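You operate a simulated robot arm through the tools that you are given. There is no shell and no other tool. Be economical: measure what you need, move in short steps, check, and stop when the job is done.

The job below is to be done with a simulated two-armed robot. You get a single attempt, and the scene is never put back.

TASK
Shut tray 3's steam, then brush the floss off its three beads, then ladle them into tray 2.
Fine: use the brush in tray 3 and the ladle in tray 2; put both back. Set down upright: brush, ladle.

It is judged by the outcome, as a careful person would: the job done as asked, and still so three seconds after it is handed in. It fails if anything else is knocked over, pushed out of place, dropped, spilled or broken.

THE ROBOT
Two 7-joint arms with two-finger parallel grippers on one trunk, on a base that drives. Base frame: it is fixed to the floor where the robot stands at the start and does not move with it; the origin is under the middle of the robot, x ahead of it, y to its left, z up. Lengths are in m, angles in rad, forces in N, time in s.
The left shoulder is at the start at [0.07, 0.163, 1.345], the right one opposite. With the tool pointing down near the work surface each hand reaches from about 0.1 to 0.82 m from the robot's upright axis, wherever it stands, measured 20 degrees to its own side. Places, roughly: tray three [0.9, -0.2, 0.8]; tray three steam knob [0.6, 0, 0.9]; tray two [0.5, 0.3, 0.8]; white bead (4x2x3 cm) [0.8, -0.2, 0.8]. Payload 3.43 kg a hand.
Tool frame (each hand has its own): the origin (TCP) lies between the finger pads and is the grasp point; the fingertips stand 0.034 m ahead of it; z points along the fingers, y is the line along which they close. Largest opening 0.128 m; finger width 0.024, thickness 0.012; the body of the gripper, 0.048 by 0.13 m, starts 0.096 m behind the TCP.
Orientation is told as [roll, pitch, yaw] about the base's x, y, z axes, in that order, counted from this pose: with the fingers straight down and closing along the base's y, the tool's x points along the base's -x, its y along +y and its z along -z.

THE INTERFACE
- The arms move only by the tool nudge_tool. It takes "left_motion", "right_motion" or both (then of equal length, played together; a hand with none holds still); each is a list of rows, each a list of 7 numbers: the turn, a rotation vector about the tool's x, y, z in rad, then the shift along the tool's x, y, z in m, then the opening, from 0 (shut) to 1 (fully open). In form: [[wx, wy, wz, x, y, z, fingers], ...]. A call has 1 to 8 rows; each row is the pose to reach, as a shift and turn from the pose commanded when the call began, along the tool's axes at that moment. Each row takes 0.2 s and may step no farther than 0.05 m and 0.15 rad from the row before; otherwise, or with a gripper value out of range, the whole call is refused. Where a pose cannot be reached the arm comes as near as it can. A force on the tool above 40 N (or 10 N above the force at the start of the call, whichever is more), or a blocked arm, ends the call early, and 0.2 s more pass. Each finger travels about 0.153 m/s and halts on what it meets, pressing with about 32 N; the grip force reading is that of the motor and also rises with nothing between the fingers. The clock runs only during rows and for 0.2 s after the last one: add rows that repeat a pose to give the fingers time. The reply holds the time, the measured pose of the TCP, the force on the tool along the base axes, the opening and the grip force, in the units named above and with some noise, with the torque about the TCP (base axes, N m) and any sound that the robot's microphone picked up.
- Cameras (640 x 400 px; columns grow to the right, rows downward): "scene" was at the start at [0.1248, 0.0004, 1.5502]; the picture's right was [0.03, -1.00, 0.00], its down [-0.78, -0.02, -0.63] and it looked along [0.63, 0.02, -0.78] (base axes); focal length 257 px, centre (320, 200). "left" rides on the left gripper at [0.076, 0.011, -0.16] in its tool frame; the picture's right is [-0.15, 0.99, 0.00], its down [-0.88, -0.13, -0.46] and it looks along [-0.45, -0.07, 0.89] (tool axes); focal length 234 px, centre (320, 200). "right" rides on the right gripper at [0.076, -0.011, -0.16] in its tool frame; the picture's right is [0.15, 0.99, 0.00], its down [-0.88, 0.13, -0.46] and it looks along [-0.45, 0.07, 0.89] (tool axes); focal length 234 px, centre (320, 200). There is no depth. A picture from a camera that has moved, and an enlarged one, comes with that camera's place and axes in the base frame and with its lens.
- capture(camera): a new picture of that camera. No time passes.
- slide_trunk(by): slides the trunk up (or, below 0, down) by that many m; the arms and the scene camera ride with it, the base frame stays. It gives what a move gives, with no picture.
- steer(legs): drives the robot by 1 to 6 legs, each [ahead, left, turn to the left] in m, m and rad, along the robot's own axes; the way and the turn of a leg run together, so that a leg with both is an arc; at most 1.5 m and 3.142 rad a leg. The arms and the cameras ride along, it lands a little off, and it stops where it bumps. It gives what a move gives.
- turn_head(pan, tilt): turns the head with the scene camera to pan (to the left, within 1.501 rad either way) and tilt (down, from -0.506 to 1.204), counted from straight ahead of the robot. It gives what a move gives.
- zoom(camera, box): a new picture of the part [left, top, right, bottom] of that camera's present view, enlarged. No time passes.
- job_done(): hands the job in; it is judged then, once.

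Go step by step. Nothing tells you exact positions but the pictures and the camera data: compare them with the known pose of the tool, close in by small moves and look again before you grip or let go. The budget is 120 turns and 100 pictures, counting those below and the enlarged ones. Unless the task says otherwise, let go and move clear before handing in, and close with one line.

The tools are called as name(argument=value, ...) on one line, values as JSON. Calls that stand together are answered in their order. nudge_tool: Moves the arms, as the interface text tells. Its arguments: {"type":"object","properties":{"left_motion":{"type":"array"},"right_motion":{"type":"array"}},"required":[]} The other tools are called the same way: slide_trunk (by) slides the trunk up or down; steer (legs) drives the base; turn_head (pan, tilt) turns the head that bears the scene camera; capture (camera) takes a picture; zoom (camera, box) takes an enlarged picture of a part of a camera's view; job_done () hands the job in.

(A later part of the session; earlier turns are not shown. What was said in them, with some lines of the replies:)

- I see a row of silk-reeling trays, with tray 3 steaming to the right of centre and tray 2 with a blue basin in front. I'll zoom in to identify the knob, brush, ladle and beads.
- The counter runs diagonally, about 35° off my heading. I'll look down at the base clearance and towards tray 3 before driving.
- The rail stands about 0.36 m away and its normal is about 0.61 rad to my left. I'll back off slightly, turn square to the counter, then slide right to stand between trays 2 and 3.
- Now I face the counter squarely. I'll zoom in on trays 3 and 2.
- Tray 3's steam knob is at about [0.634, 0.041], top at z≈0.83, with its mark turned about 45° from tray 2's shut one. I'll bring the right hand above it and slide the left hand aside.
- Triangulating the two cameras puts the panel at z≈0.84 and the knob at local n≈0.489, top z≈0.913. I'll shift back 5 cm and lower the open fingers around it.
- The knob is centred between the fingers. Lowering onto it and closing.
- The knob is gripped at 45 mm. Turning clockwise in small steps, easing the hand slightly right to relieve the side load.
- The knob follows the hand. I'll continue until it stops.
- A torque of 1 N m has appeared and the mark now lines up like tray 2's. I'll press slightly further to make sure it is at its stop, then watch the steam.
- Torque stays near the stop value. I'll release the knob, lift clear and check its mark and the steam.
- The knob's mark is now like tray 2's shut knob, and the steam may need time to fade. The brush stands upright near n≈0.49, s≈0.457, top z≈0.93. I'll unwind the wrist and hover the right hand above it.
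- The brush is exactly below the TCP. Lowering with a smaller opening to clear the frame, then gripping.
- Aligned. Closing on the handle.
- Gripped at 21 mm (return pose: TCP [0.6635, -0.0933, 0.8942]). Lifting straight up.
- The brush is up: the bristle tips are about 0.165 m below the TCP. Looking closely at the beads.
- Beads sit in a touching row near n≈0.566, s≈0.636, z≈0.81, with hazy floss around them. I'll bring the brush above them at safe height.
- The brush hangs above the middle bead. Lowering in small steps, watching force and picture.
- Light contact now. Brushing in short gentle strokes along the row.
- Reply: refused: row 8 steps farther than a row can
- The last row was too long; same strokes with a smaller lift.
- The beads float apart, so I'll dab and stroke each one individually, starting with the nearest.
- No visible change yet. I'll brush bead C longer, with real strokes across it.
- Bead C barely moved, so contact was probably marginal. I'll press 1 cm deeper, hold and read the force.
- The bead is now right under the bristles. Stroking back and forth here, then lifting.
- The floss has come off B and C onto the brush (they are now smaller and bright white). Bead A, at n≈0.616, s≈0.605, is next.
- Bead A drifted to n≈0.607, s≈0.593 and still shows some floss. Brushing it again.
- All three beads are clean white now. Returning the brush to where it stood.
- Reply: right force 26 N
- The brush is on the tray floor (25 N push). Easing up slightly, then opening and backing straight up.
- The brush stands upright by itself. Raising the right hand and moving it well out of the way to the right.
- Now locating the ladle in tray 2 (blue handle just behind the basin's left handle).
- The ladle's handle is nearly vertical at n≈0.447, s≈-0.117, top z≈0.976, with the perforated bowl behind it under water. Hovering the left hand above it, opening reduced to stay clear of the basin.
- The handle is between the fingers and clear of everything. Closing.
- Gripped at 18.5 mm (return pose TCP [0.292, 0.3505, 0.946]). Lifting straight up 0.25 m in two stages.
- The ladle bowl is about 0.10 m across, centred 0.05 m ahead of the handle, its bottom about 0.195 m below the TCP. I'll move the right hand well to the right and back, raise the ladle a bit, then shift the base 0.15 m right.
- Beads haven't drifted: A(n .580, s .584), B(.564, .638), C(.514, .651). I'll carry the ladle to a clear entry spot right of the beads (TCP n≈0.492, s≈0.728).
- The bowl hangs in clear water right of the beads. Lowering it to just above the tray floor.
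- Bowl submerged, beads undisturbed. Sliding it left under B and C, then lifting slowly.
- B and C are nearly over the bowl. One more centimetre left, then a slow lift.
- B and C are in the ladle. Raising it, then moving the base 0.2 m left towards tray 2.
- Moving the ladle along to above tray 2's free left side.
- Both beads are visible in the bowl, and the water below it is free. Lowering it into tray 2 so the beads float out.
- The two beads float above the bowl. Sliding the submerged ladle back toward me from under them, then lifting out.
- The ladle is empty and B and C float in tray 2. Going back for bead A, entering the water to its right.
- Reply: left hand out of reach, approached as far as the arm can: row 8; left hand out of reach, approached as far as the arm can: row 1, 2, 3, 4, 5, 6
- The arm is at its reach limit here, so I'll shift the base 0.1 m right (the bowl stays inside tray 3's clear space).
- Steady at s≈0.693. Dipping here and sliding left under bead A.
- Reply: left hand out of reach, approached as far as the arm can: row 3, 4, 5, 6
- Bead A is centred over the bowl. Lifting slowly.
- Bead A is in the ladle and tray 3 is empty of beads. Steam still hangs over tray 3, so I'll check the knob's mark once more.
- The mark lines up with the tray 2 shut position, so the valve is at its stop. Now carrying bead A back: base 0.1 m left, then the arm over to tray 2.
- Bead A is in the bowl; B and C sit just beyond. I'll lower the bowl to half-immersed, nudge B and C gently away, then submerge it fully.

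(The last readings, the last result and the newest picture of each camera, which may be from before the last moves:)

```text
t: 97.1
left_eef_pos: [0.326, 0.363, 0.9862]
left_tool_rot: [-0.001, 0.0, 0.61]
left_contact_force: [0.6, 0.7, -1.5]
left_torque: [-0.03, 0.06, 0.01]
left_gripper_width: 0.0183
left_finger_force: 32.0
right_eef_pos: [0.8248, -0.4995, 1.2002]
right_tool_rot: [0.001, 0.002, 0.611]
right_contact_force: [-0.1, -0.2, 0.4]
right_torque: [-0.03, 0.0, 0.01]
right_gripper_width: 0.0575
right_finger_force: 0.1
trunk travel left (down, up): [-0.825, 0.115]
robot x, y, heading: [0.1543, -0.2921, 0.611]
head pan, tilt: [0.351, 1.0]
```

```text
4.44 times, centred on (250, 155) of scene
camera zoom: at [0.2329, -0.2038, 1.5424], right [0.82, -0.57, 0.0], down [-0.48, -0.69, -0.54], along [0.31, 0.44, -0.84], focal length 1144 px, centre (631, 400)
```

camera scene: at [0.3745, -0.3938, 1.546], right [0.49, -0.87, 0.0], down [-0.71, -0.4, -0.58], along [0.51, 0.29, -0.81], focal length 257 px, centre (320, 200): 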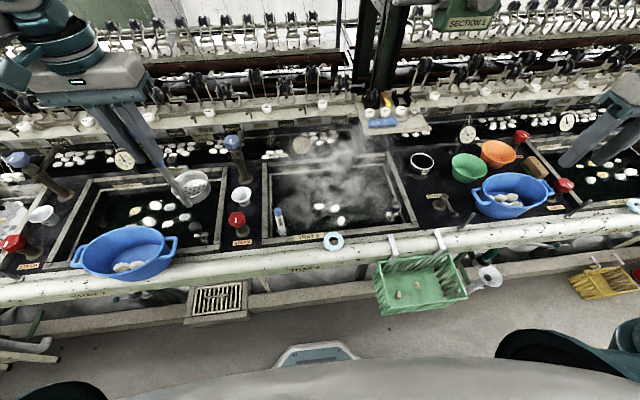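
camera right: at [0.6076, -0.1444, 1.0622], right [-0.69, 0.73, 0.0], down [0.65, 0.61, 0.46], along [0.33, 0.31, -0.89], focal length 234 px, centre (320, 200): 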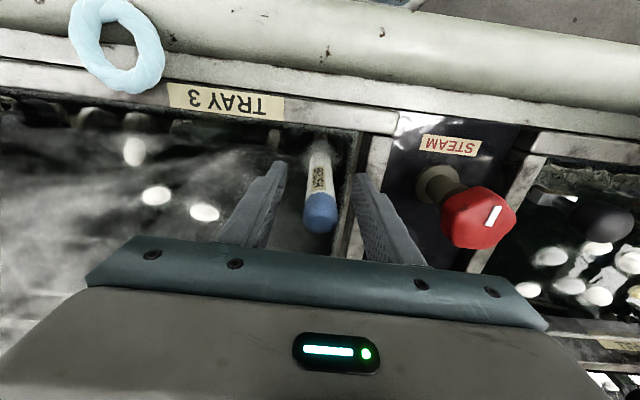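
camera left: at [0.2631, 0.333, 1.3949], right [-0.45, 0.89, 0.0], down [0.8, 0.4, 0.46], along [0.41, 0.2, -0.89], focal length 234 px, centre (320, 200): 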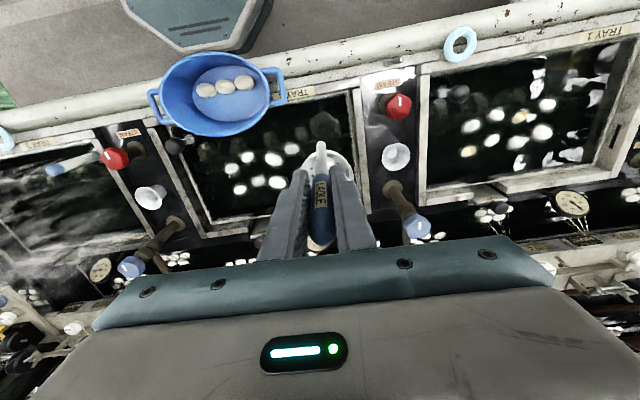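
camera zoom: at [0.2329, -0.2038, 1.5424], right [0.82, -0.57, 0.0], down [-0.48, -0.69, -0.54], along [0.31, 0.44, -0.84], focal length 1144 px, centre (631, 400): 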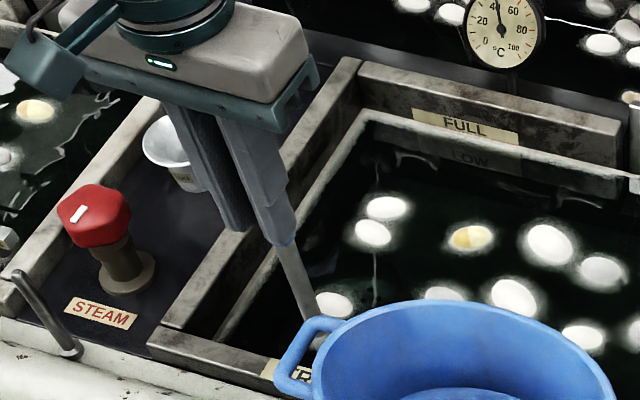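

Bead A floats over the bowl already. I'll raise slightly so the rim pushes, move 5 cm away from me, then lower fully and slide back out.

nudge_tool(left_motion=[[0, 0, 0, 0, 0, -0.012, 0], [0, 0, 0, -0.012, 0, -0.012, 0], [0, 0, 0, -0.025, 0, -0.012, 0], [0, 0, 0, -0.038, 0, -0.012, 0], [0, 0, 0, -0.052, 0, -0.012, 0], [0, 0, 0, -0.052, 0, 0.005, 0], [0, 0, 0, -0.052, 0, 0.02, 0], [0, 0, 0, -0.052, 0, 0.032, 0]])

zoom(camera="scene", box=[200, 110, 300, 200])

```text
t: 98.9
left_eef_pos: [0.3673, 0.3944, 0.954]
left_tool_rot: [0.0, -0.002, 0.613]
left_contact_force: [0.6, -0.7, -0.4]
left_torque: [-0.06, 0.08, 0.0]
left_gripper_width: 0.0184
left_finger_force: 32.2
right_eef_pos: [0.8264, -0.5004, 1.2008]
right_tool_rot: [0.001, 0.003, 0.612]
right_contact_force: [0.4, -0.2, -0.2]
right_torque: [0.0, 0.02, 0.02]
right_gripper_width: 0.0575
right_finger_force: 0.1
trunk travel left (down, up): [-0.825, 0.115]
robot x, y, heading: [0.1536, -0.2849, 0.609]
head pan, tilt: [0.351, 1.0]
```

```text
4.44 times, centred on (250, 155) of scene
camera zoom: at [0.2335, -0.2037, 1.5424], right [0.82, -0.57, 0.0], down [-0.48, -0.69, -0.54], along [0.31, 0.44, -0.84], focal length 1144 px, centre (631, 400)
```

zoom: 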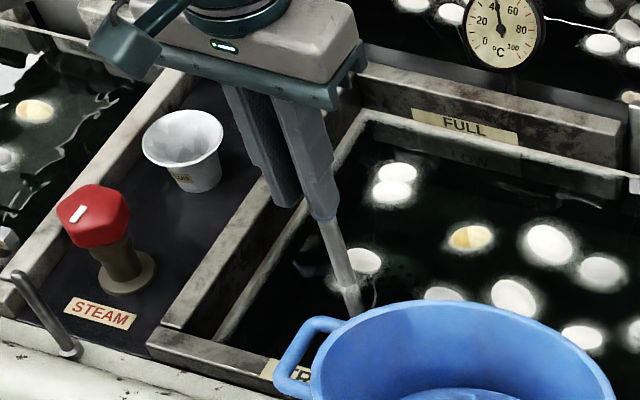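

All three are now free ahead of the handle. Sliding the submerged ladle back to its original place and lowering it to the floor.

nudge_tool(left_motion=[[0, 0, 0, 0.018, 0.001, 0, 0], [0, 0, 0, 0.036, 0.002, 0, 0], [0, 0, 0, 0.054, 0.004, 0, 0], [0, 0, 0, 0.072, 0.005, 0, 0], [0, 0, 0, 0.086, 0.006, 0, 0], [0, 0, 0, 0.086, 0.006, 0.003, 0], [0, 0, 0, 0.086, 0.006, 0.006, 0], [0, 0, 0, 0.086, 0.006, 0.008, 0]])

capture(camera="left")

zoom(camera="scene", box=[180, 110, 310, 220])

```text
t: 100.7
left_eef_pos: [0.2945, 0.3508, 0.946]
left_tool_rot: [0.0, 0.0, 0.613]
left_contact_force: [0.5, 0.3, -1.8]
left_torque: [-0.01, 0.05, -0.01]
left_gripper_width: 0.0182
left_finger_force: 31.7
right_eef_pos: [0.8256, -0.5, 1.2011]
right_tool_rot: [0.0, -0.001, 0.611]
right_contact_force: [0.0, 0.0, -0.2]
right_torque: [-0.03, 0.0, 0.05]
right_gripper_width: 0.0574
right_finger_force: 0.0
trunk travel left (down, up): [-0.825, 0.115]
robot x, y, heading: [0.1524, -0.2882, 0.612]
head pan, tilt: [0.351, 1.0]
```

```text
7 pictures are left
camera left: at [0.2256, 0.3166, 1.1054], right [-0.45, 0.89, 0.0], down [0.8, 0.4, 0.46], along [0.41, 0.2, -0.89], focal length 234 px, centre (320, 200)
```

left: 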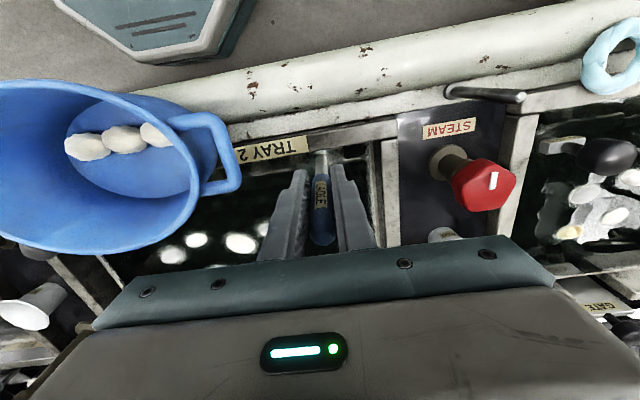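

```text
3.64 times, centred on (245, 165) of scene
camera zoom: at [0.2328, -0.204, 1.5424], right [0.82, -0.57, 0.0], down [-0.48, -0.69, -0.54], along [0.31, 0.44, -0.84], focal length 936 px, centre (593, 327)
```

zoom: 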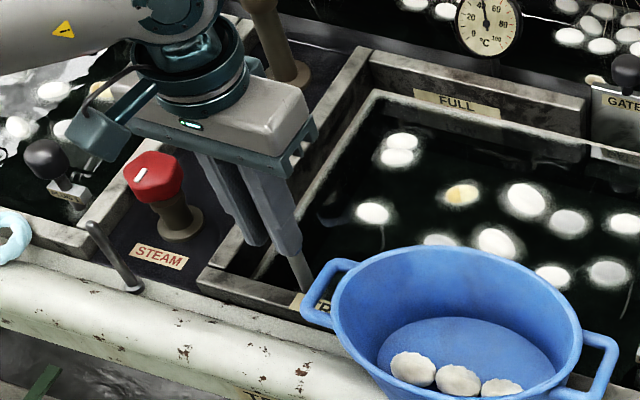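

No floor contact yet; lowering a few millimetres more.

nudge_tool(left_motion=[[0, 0, 0, 0, 0, 0.002, 0], [0, 0, 0, 0, 0, 0.004, 0], [0, 0, 0, 0, 0, 0.004, 0]])

```text
t: 101.5
left_eef_pos: [0.294, 0.349, 0.9459]
left_tool_rot: [-0.001, -0.007, 0.614]
left_contact_force: [-3.0, 0.8, 19.0]
left_torque: [0.64, -0.66, 0.1]
left_gripper_width: 0.0181
left_finger_force: 32.0
right_eef_pos: [0.8237, -0.5024, 1.2027]
right_tool_rot: [0.004, -0.002, 0.611]
right_contact_force: [0.4, 0.1, 1.0]
right_torque: [0.01, -0.04, 0.0]
right_gripper_width: 0.0577
right_finger_force: 0.1
trunk travel left (down, up): [-0.825, 0.115]
robot x, y, heading: [0.1567, -0.2851, 0.608]
head pan, tilt: [0.351, 1.0]
```

On the floor at its original height (0.946). Easing the load off, opening, and backing straight up.

nudge_tool(left_motion=[[0, 0, 0, 0, 0, -0.003, 0], [0, 0, 0, 0, 0, -0.003, 0], [0, 0, 0, 0, 0, -0.003, 0.25], [0, 0, 0, 0, 0, -0.003, 0.45], [0, 0, 0, 0, 0, -0.003, 0.45]])

capture(camera="left")

```text
t: 102.7
left_eef_pos: [0.2945, 0.3496, 0.9457]
left_tool_rot: [-0.001, 0.001, 0.612]
left_contact_force: [-0.2, -0.4, 0.1]
left_torque: [0.05, 0.01, 0.0]
left_gripper_width: 0.0579
left_finger_force: 0.0
right_eef_pos: [0.825, -0.5001, 1.2015]
right_tool_rot: [0.0, 0.0, 0.611]
right_contact_force: [-0.1, -0.3, -0.2]
right_torque: [0.02, 0.03, 0.02]
right_gripper_width: 0.0576
right_finger_force: 0.2
trunk travel left (down, up): [-0.825, 0.115]
robot x, y, heading: [0.1505, -0.2886, 0.61]
head pan, tilt: [0.351, 1.0]
```

```text
5 pictures are left
camera left: at [0.2253, 0.316, 1.1041], right [-0.45, 0.89, 0.0], down [0.8, 0.4, 0.46], along [0.41, 0.2, -0.89], focal length 234 px, centre (320, 200)
```

left: 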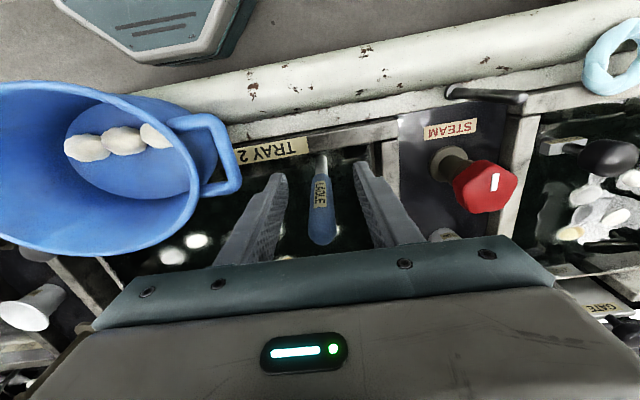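

The ladle stands upright on its own. Raising the hand straight up and checking the whole scene.

nudge_tool(left_motion=[[0, 0, 0, 0, 0, -0.04, 0.45], [0, 0, 0, 0, 0, -0.08, 0.45], [0, 0, 0, 0, 0, -0.12, 0.45], [0, 0, 0, 0, 0, -0.16, 0.45], [0, 0, 0, 0, 0, -0.2, 0.45], [0, 0, 0, 0.03, 0.03, -0.22, 0.45], [0, 0, 0, 0.06, 0.06, -0.23, 0.45], [0, 0, 0, 0.06, 0.06, -0.23, 0.45]])

turn_head(pan=0.1, tilt=0.95)

capture(camera="scene")

zoom(camera="scene", box=[140, 120, 460, 290])

```text
t: 104.5
left_eef_pos: [0.2103, 0.367, 1.1775]
left_tool_rot: [0.0, 0.002, 0.612]
left_contact_force: [0.1, 0.1, -0.1]
left_torque: [-0.02, 0.02, 0.0]
left_gripper_width: 0.0576
left_finger_force: 0.1
right_eef_pos: [0.8268, -0.501, 1.2003]
right_tool_rot: [0.001, 0.001, 0.611]
right_contact_force: [0.9, -0.4, 0.6]
right_torque: [0.02, 0.03, 0.03]
right_gripper_width: 0.0579
right_finger_force: 0.0
trunk travel left (down, up): [-0.825, 0.115]
robot x, y, heading: [0.1556, -0.2888, 0.61]
head pan, tilt: [0.351, 1.0]
```

```text
t: 105.3
left_eef_pos: [0.21, 0.3661, 1.177]
left_tool_rot: [-0.001, 0.0, 0.611]
left_contact_force: [0.2, -0.6, -0.3]
left_torque: [0.01, 0.0, 0.01]
left_gripper_width: 0.0575
left_finger_force: 0.1
right_eef_pos: [0.8245, -0.501, 1.202]
right_tool_rot: [0.0, 0.001, 0.61]
right_contact_force: [-0.6, -0.2, -0.8]
right_torque: [0.01, -0.02, -0.01]
right_gripper_width: 0.0576
right_finger_force: 0.1
trunk travel left (down, up): [-0.825, 0.115]
robot x, y, heading: [0.154, -0.2894, 0.608]
head pan, tilt: [0.099, 0.949]
```

```text
4 pictures are left
camera scene: at [0.248, -0.2138, 1.546], right [0.65, -0.76, 0.0], down [-0.62, -0.53, -0.58], along [0.44, 0.38, -0.81], focal length 257 px, centre (320, 200)
```

scene: 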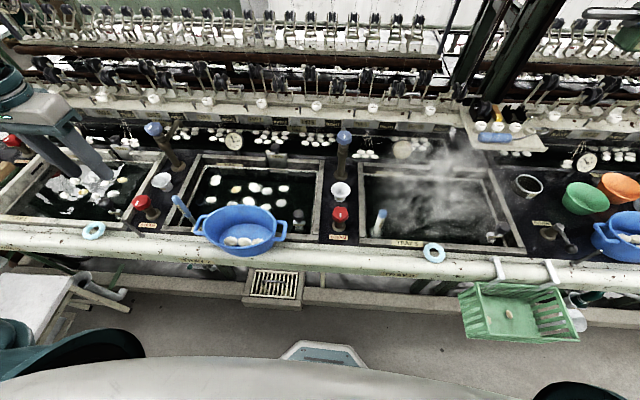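

```text
2.00 times, centred on (300, 205) of scene
camera zoom: at [0.248, -0.2138, 1.546], right [0.65, -0.76, 0.0], down [-0.62, -0.53, -0.58], along [0.44, 0.38, -0.81], focal length 515 px, centre (360, 190)
```

zoom: 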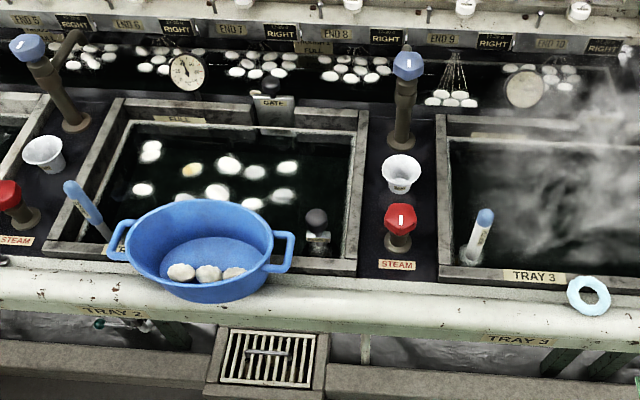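

zoom(camera="scene", box=[320, 120, 540, 270])

```text
2.67 times, centred on (430, 195) of scene
camera zoom: at [0.248, -0.2138, 1.546], right [0.65, -0.76, 0.0], down [-0.62, -0.53, -0.58], along [0.44, 0.38, -0.81], focal length 686 px, centre (27, 213)
```

zoom: 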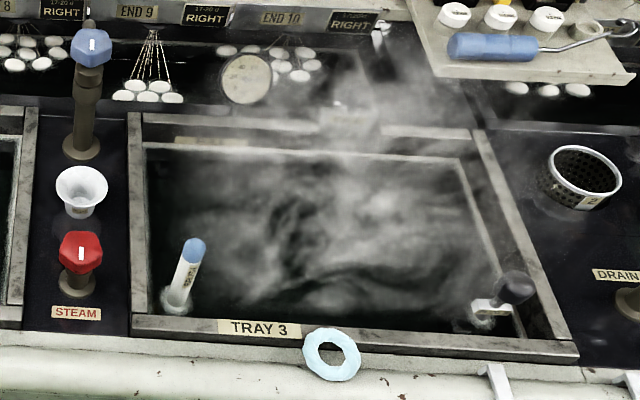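

The valve is at its stop with its mark matching the shut knobs. The brush and ladle stand upright in their places, the three cleaned beads float in tray 2, and both hands are clear, so I'm handing in.

job_done()

```text
The job is handed in.
```

I turned tray 3's steam knob clockwise to its stop, brushed its three beads clean, and ladled them into tray 2. The brush and ladle are back upright where they stood. Haze was still visible over tray 3 when I handed in, although the knob's mark lined up with tray 2's shut knob.
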